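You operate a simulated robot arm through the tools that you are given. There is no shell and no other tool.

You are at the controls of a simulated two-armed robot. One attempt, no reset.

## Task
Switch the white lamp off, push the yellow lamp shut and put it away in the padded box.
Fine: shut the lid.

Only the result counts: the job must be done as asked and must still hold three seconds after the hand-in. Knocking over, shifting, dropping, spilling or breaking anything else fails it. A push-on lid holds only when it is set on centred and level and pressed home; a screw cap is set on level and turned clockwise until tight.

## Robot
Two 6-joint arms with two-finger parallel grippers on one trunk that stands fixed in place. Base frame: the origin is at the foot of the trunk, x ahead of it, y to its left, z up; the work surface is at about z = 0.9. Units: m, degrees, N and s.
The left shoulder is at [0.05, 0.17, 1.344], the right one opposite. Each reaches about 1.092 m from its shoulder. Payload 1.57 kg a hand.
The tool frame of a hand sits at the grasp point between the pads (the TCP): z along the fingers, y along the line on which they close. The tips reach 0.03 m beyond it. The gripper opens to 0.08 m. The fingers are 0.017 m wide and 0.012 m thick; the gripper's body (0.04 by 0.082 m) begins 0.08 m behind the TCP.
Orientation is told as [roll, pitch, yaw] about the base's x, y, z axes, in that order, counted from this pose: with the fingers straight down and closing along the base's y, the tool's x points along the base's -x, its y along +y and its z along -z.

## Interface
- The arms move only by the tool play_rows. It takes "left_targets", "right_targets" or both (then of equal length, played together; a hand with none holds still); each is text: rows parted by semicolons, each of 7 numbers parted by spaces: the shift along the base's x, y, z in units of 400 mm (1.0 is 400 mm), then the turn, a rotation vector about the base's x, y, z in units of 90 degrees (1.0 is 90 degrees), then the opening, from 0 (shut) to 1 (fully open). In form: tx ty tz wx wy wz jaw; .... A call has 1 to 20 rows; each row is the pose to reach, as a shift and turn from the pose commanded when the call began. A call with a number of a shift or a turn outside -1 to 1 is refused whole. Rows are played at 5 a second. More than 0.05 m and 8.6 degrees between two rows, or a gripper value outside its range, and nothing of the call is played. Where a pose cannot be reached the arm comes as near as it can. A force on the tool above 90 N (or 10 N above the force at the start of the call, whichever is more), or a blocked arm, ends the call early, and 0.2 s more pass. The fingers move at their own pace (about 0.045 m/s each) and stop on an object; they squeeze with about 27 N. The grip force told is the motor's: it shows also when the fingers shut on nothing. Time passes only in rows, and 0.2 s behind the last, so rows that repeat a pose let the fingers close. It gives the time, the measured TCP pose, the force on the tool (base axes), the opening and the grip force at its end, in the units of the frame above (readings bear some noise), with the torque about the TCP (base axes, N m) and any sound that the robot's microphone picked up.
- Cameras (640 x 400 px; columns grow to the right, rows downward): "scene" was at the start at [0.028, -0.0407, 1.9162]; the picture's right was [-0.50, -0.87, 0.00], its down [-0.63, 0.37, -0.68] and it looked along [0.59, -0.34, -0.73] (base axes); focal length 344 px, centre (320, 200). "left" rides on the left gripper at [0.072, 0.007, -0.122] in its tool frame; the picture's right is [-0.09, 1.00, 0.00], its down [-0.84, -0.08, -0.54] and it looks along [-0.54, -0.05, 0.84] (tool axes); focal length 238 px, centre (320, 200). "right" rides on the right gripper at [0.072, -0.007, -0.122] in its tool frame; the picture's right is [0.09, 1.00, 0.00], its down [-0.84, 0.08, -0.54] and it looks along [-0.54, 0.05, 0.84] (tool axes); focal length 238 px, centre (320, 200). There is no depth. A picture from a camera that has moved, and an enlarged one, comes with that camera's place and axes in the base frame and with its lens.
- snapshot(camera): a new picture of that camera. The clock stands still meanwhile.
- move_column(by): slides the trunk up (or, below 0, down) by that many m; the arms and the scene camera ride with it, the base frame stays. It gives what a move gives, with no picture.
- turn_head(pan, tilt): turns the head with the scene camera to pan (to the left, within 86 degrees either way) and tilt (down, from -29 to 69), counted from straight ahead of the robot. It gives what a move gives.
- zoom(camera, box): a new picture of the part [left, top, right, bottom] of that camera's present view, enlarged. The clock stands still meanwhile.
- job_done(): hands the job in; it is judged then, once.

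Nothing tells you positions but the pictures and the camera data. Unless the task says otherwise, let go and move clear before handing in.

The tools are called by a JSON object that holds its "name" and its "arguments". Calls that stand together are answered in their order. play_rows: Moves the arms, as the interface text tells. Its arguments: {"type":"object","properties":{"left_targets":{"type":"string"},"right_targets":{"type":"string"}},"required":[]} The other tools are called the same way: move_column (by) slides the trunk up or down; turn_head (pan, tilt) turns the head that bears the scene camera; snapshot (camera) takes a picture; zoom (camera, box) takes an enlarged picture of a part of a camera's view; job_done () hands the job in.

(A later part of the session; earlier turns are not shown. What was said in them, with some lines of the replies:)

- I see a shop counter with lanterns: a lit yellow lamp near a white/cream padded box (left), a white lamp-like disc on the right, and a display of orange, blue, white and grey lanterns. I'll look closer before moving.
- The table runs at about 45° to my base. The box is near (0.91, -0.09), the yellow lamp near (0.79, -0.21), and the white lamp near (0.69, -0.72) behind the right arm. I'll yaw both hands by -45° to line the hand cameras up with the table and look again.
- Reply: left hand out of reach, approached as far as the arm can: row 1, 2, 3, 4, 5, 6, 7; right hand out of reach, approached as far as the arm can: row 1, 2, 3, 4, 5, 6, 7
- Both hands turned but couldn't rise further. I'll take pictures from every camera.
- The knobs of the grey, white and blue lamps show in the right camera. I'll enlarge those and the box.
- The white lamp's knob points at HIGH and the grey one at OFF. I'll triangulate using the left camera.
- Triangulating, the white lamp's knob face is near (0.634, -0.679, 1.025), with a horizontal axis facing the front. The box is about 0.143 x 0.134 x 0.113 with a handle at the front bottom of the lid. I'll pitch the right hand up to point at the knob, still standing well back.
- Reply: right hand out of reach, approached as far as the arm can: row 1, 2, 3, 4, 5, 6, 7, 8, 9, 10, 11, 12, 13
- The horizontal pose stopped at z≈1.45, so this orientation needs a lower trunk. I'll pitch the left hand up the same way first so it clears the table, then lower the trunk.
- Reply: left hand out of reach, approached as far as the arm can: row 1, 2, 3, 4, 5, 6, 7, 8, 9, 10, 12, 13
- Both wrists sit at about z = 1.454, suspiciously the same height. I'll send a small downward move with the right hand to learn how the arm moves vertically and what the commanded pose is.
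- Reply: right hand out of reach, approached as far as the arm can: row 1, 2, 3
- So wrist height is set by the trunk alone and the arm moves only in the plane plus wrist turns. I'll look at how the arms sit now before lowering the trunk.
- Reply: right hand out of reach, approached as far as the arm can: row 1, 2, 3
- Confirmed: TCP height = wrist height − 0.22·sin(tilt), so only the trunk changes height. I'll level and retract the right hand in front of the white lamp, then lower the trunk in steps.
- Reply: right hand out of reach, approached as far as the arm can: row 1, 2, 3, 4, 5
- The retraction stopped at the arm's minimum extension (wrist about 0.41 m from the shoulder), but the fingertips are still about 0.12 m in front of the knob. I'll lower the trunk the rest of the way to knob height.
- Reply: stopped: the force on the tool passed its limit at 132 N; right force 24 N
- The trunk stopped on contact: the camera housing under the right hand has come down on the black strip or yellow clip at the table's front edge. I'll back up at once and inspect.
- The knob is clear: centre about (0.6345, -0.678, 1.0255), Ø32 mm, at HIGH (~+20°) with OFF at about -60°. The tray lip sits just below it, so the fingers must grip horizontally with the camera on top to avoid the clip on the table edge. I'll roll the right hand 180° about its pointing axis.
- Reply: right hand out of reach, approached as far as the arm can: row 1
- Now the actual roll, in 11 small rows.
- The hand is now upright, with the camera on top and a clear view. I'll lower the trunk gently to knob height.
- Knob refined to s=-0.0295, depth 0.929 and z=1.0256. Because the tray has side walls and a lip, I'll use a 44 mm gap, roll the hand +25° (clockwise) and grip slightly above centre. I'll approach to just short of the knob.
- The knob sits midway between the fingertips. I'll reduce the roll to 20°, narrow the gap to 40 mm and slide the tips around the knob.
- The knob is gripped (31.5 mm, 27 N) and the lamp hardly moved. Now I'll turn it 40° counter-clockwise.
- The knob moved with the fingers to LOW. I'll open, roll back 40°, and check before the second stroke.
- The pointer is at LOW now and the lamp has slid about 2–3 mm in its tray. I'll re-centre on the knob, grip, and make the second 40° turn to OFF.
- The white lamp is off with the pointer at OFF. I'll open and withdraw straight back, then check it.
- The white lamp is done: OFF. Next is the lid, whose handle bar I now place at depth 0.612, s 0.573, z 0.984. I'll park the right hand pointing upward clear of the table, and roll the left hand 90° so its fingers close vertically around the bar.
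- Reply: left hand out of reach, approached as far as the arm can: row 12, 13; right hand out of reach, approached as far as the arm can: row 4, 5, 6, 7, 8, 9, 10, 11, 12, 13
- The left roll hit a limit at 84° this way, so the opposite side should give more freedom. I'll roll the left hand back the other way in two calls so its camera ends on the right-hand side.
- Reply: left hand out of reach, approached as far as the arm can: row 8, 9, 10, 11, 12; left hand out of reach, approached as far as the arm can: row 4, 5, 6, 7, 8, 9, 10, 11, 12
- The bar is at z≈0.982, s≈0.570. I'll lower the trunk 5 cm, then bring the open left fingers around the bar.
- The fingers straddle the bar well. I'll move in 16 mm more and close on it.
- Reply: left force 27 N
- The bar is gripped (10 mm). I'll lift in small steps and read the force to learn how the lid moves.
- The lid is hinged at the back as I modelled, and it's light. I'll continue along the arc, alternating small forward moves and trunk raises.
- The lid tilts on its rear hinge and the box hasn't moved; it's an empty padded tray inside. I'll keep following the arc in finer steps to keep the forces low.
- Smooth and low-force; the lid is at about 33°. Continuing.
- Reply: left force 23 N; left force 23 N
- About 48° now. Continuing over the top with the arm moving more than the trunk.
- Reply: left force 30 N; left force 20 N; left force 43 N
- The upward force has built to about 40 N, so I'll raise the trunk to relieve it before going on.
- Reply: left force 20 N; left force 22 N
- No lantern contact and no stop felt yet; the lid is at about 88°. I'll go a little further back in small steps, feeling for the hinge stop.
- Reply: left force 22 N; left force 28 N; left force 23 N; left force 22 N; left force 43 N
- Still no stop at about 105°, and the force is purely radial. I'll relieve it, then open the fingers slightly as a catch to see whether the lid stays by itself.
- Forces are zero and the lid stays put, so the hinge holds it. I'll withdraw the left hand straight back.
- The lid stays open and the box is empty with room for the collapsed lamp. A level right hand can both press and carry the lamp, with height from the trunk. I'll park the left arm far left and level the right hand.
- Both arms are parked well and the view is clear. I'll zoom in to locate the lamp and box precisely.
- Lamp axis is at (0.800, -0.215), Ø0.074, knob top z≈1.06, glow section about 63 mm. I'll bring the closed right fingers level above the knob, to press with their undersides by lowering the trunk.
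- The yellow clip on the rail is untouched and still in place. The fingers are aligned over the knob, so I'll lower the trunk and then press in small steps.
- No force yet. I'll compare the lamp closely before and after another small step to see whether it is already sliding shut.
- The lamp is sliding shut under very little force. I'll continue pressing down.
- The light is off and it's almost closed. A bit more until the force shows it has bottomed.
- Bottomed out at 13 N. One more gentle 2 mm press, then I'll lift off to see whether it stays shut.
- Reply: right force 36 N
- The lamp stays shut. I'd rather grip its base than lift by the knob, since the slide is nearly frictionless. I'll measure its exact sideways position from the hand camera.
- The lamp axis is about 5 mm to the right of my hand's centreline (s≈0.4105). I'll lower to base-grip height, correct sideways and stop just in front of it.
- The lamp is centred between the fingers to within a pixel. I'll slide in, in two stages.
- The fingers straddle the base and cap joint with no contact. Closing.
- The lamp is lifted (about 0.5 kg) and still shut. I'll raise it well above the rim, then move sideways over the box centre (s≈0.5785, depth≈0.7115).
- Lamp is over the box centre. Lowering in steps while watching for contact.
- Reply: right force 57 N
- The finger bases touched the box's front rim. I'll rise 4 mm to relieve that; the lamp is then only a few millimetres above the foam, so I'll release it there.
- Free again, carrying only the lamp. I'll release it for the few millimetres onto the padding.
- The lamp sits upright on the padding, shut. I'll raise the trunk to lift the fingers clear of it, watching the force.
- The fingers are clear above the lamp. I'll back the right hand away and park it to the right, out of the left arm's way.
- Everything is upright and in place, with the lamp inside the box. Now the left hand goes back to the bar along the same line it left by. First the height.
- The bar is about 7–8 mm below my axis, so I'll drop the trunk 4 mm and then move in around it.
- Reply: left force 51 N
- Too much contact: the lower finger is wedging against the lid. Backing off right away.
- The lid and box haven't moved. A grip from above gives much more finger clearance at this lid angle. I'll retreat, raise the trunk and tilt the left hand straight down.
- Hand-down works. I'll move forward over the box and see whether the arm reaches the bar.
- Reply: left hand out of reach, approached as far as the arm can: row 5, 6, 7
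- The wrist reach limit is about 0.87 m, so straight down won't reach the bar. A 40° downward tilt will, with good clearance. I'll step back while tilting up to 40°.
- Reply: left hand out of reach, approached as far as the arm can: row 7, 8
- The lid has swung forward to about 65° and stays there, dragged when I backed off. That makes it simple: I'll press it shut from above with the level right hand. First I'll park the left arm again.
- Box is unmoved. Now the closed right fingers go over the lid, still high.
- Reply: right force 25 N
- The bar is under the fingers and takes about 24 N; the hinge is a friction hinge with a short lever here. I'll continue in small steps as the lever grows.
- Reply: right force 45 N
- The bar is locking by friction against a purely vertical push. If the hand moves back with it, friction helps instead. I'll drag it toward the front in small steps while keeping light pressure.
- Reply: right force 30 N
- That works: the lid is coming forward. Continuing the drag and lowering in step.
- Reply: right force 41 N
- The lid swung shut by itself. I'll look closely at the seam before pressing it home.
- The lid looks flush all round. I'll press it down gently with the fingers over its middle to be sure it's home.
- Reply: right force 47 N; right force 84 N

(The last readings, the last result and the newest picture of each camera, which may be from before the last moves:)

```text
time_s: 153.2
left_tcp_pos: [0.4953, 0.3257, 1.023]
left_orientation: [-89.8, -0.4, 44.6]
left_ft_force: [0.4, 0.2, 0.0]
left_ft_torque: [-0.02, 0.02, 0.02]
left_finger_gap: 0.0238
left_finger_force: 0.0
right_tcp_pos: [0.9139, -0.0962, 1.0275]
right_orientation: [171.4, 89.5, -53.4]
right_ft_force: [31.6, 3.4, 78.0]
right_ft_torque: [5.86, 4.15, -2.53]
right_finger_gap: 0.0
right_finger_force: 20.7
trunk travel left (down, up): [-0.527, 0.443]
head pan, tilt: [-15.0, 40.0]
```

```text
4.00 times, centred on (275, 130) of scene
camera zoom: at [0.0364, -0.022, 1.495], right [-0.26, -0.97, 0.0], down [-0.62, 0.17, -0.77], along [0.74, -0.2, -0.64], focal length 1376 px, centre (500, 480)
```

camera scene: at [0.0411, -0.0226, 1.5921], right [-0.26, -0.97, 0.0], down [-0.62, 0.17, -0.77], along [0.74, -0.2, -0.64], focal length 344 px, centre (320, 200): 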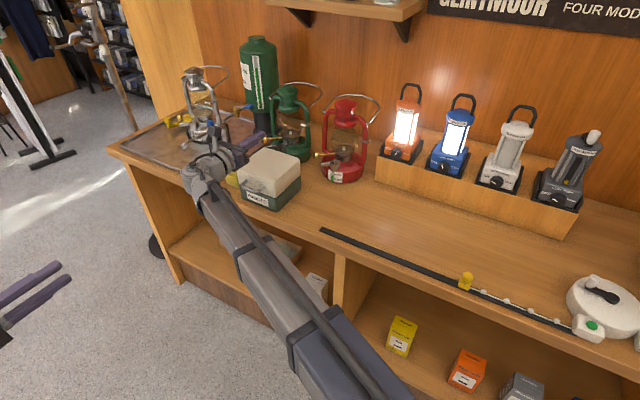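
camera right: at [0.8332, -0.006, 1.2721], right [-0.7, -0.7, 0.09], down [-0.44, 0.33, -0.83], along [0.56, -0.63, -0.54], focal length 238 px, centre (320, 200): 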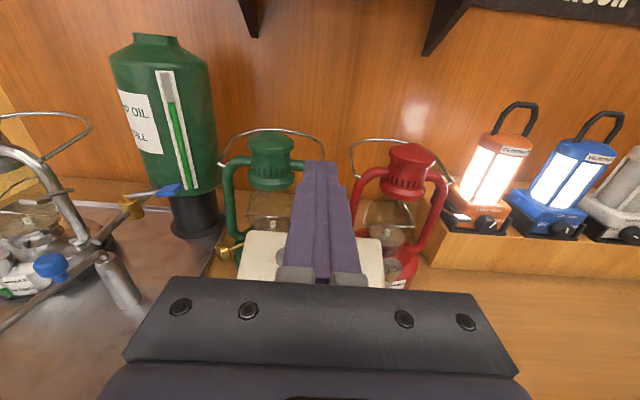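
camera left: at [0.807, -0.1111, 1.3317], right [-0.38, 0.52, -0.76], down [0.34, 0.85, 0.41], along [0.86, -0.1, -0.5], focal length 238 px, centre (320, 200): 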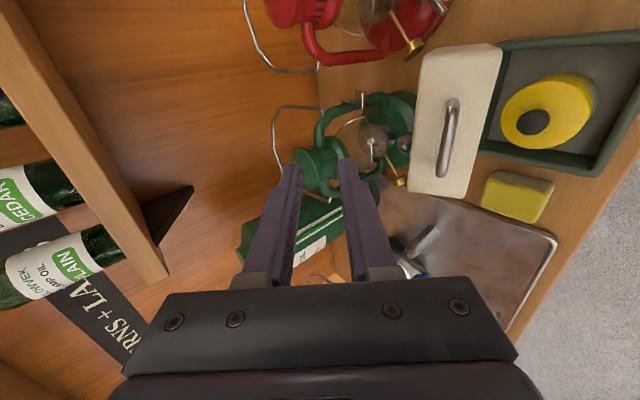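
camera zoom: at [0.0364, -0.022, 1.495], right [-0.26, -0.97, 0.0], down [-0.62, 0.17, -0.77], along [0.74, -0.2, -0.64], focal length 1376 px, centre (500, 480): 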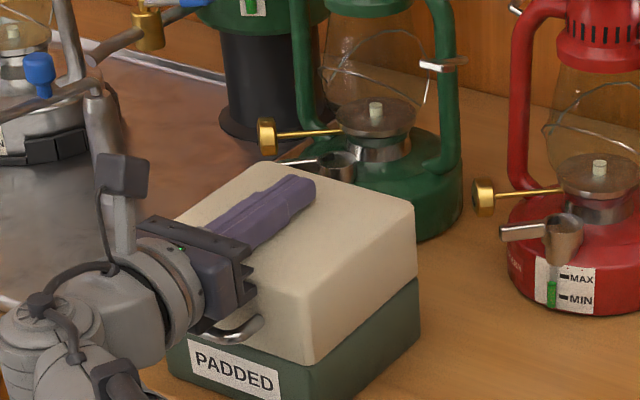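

Pressed firmly at the lid's front edge (78 N). I'll release the pressure, lift away and check.

{"name": "move_column", "arguments": {"by": 0.01}}

{"name": "move_column", "arguments": {"by": 0.06}}

{"name": "play_rows", "arguments": {"right_targets": "-0.067 0.067 0 0 0 0 0; -0.134 0.134 0 0 0 0 0; -0.201 0.201 0 0 0 0 0; -0.246 0.098 0 0 0 0 0; -0.291 -0.005 0 0 0 0 0; -0.336 -0.108 0 0 0 0 0; -0.381 -0.211 0 0 0 0 0; -0.426 -0.314 0 0 0 0 0; -0.471 -0.417 0 0 0 0 0; -0.516 -0.519 0 0 0 0 0; -0.561 -0.622 0 0 0 0 0; -0.606 -0.725 0 0 0 0 0; -0.651 -0.828 0 0 0 0 0; -0.696 -0.9305 0 0 0 0 0; -0.696 -0.9305 0 0 0 0 0"}}

{"name": "zoom", "arguments": {"camera": "scene", "box": [215, 110, 325, 210]}}

{"name": "snapshot", "arguments": {"camera": "scene"}}

```text
time_s: 153.7
left_tcp_pos: [0.4991, 0.3257, 1.0305]
left_orientation: [-89.6, -0.3, 44.6]
left_ft_force: [-0.5, 0.7, -0.5]
left_ft_torque: [-0.01, 0.01, 0.0]
left_finger_gap: 0.0239
left_finger_force: 0.0
right_tcp_pos: [0.9122, -0.0965, 1.0297]
right_orientation: [-3.0, 89.5, 131.8]
right_ft_force: [0.3, 0.5, 5.4]
right_ft_torque: [0.48, 0.45, -0.05]
right_finger_gap: 0.0
right_finger_force: 21.1
trunk travel left (down, up): [-0.537, 0.433]
head pan, tilt: [-15.0, 40.0]
```

```text
time_s: 154.7
left_tcp_pos: [0.4998, 0.3259, 1.0915]
left_orientation: [-89.8, -0.1, 44.6]
left_ft_force: [0.5, 0.3, -0.2]
left_ft_torque: [0.0, 0.02, -0.02]
left_finger_gap: 0.0241
left_finger_force: 0.2
right_tcp_pos: [0.915, -0.0967, 1.0903]
right_orientation: [-4.6, 89.6, 130.2]
right_ft_force: [-0.5, -0.2, -0.6]
right_ft_torque: [-0.03, -0.01, 0.01]
right_finger_gap: 0.0
right_finger_force: 21.3
trunk travel left (down, up): [-0.597, 0.373]
head pan, tilt: [-15.0, 40.0]
```

```text
time_s: 157.9
left_tcp_pos: [0.4996, 0.3262, 1.0915]
left_orientation: [-89.8, -0.2, 44.6]
left_ft_force: [-0.4, -0.3, -0.1]
left_ft_torque: [0.01, -0.04, 0.0]
left_finger_gap: 0.0239
left_finger_force: 0.1
right_tcp_pos: [0.6365, -0.4695, 1.0901]
right_orientation: [-5.2, 89.5, 129.8]
right_ft_force: [0.2, 0.5, -0.8]
right_ft_torque: [-0.02, 0.01, 0.0]
right_finger_gap: 0.0
right_finger_force: 21.5
trunk travel left (down, up): [-0.597, 0.373]
head pan, tilt: [-15.0, 40.0]
```

```text
4.00 times, centred on (270, 160) of scene
camera zoom: at [0.0411, -0.0226, 1.5641], right [-0.26, -0.97, 0.0], down [-0.62, 0.17, -0.77], along [0.74, -0.2, -0.64], focal length 1376 px, centre (520, 360)
```

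zoom: 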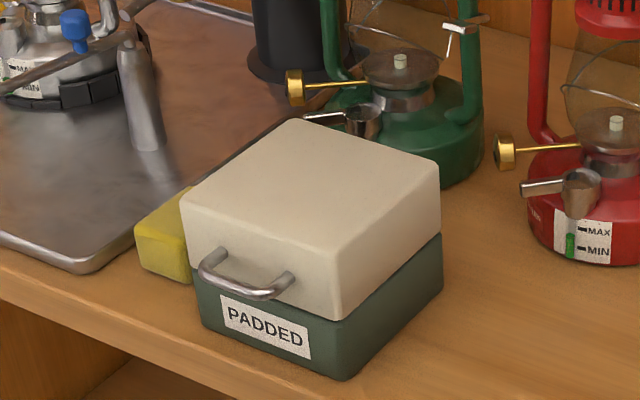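

```text
taken
camera scene: at [0.0411, -0.0226, 1.5641], right [-0.26, -0.97, 0.0], down [-0.62, 0.17, -0.77], along [0.74, -0.2, -0.64], focal length 344 px, centre (320, 200)
```

scene: 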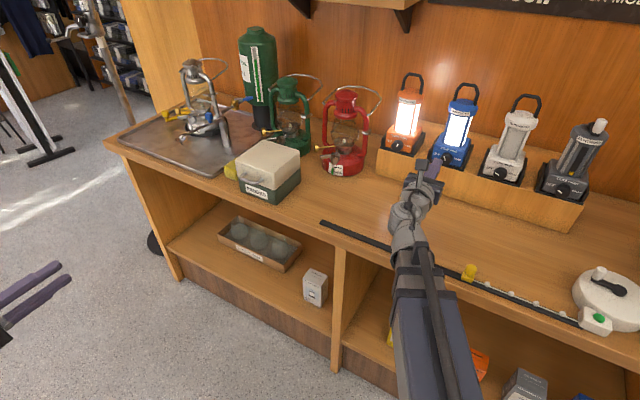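

The lid is flush and level (seam ≈0.956 front and back) and the box hasn't moved. One last check of the lamps, the rail clip and the reel before handing in.

{"name": "zoom", "arguments": {"camera": "scene", "box": [370, 60, 620, 220]}}

{"name": "zoom", "arguments": {"camera": "scene", "box": [440, 240, 640, 340]}}

{"name": "zoom", "arguments": {"camera": "scene", "box": [110, 30, 380, 210]}}

{"name": "snapshot", "arguments": {"camera": "right"}}

```text
2.50 times, centred on (495, 140) of scene
camera zoom: at [0.0411, -0.0226, 1.5641], right [-0.26, -0.97, 0.0], down [-0.62, 0.17, -0.77], along [0.74, -0.2, -0.64], focal length 860 px, centre (-118, 350)
```

zoom: 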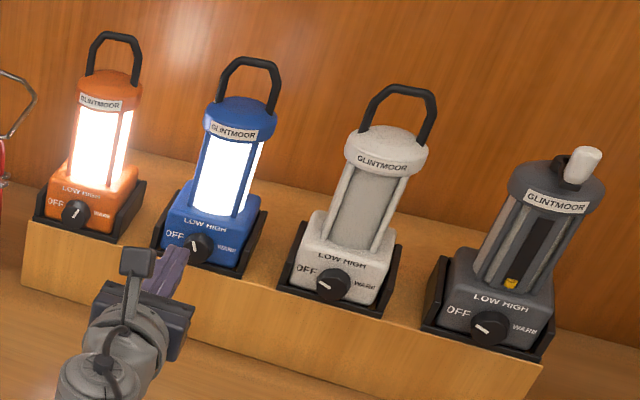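

```text
3.20 times, centred on (540, 290) of scene
camera zoom: at [0.0411, -0.0226, 1.5641], right [-0.26, -0.97, 0.0], down [-0.62, 0.17, -0.77], along [0.74, -0.2, -0.64], focal length 1101 px, centre (-384, -88)
```

zoom: 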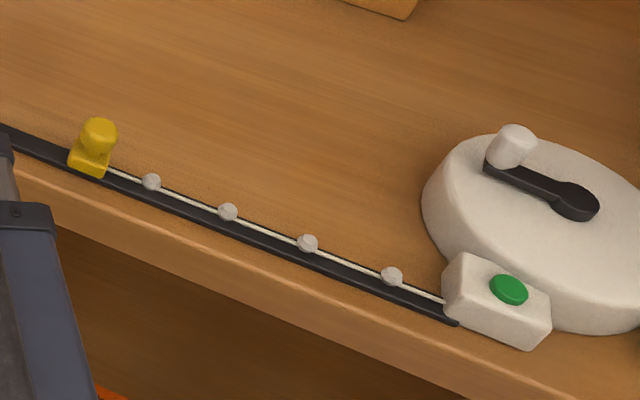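

```text
2.22 times, centred on (245, 120) of scene
camera zoom: at [0.0411, -0.0226, 1.5641], right [-0.26, -0.97, 0.0], down [-0.62, 0.17, -0.77], along [0.74, -0.2, -0.64], focal length 764 px, centre (487, 378)
```

zoom: 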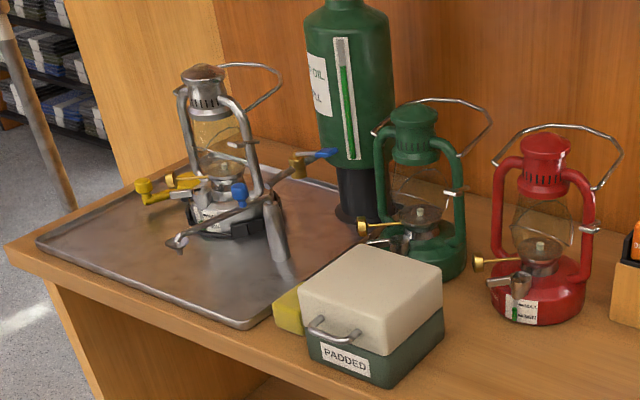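

```text
taken
camera right: at [0.5547, -0.3792, 1.1629], right [-0.7, -0.7, 0.09], down [-0.44, 0.33, -0.83], along [0.56, -0.63, -0.55], focal length 238 px, centre (320, 200)
```

right: 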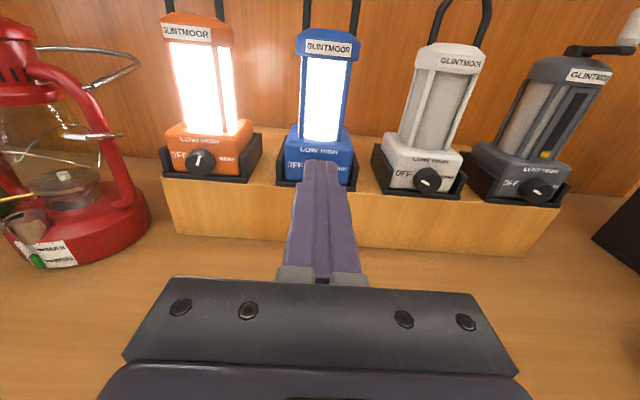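

The white lamp is off at OFF, with the orange, blue and grey ones as they were. The yellow lamp is shut inside the padded box, the lid is closed flush, and nothing else has moved. Both hands are clear, so I'm handing in.

{"name": "job_done", "arguments": {}}

```text
The job is handed in.
```

The white lamp is switched off. The yellow lamp is pushed shut and sits in the padded box with the lid closed. Both hands are clear of everything, and the job is handed in; I haven't seen a verdict.

- **White lamp:** the knob points at OFF and the light is out. The lamp slid about 3 mm inside its tray while I turned the knob. The orange, blue and grey lamps look as they did at the start.
- **Yellow lamp:** it stayed shut while I lifted it by the base and set it in the box. I let go a few millimetres above the padding, because my fingers met the box rim, and it settled upright. I can't see it now that the lid is down.
- **Lid:** it swung down by itself over the last part. I then pressed it with about 78 N. The seam looks flush and level, and the box hasn't moved.
- **Contact along the way:** early on, the camera under my right hand came down on the yellow clip at the table edge with about 130 N. In the later pictures the clip is upright and in the same place.
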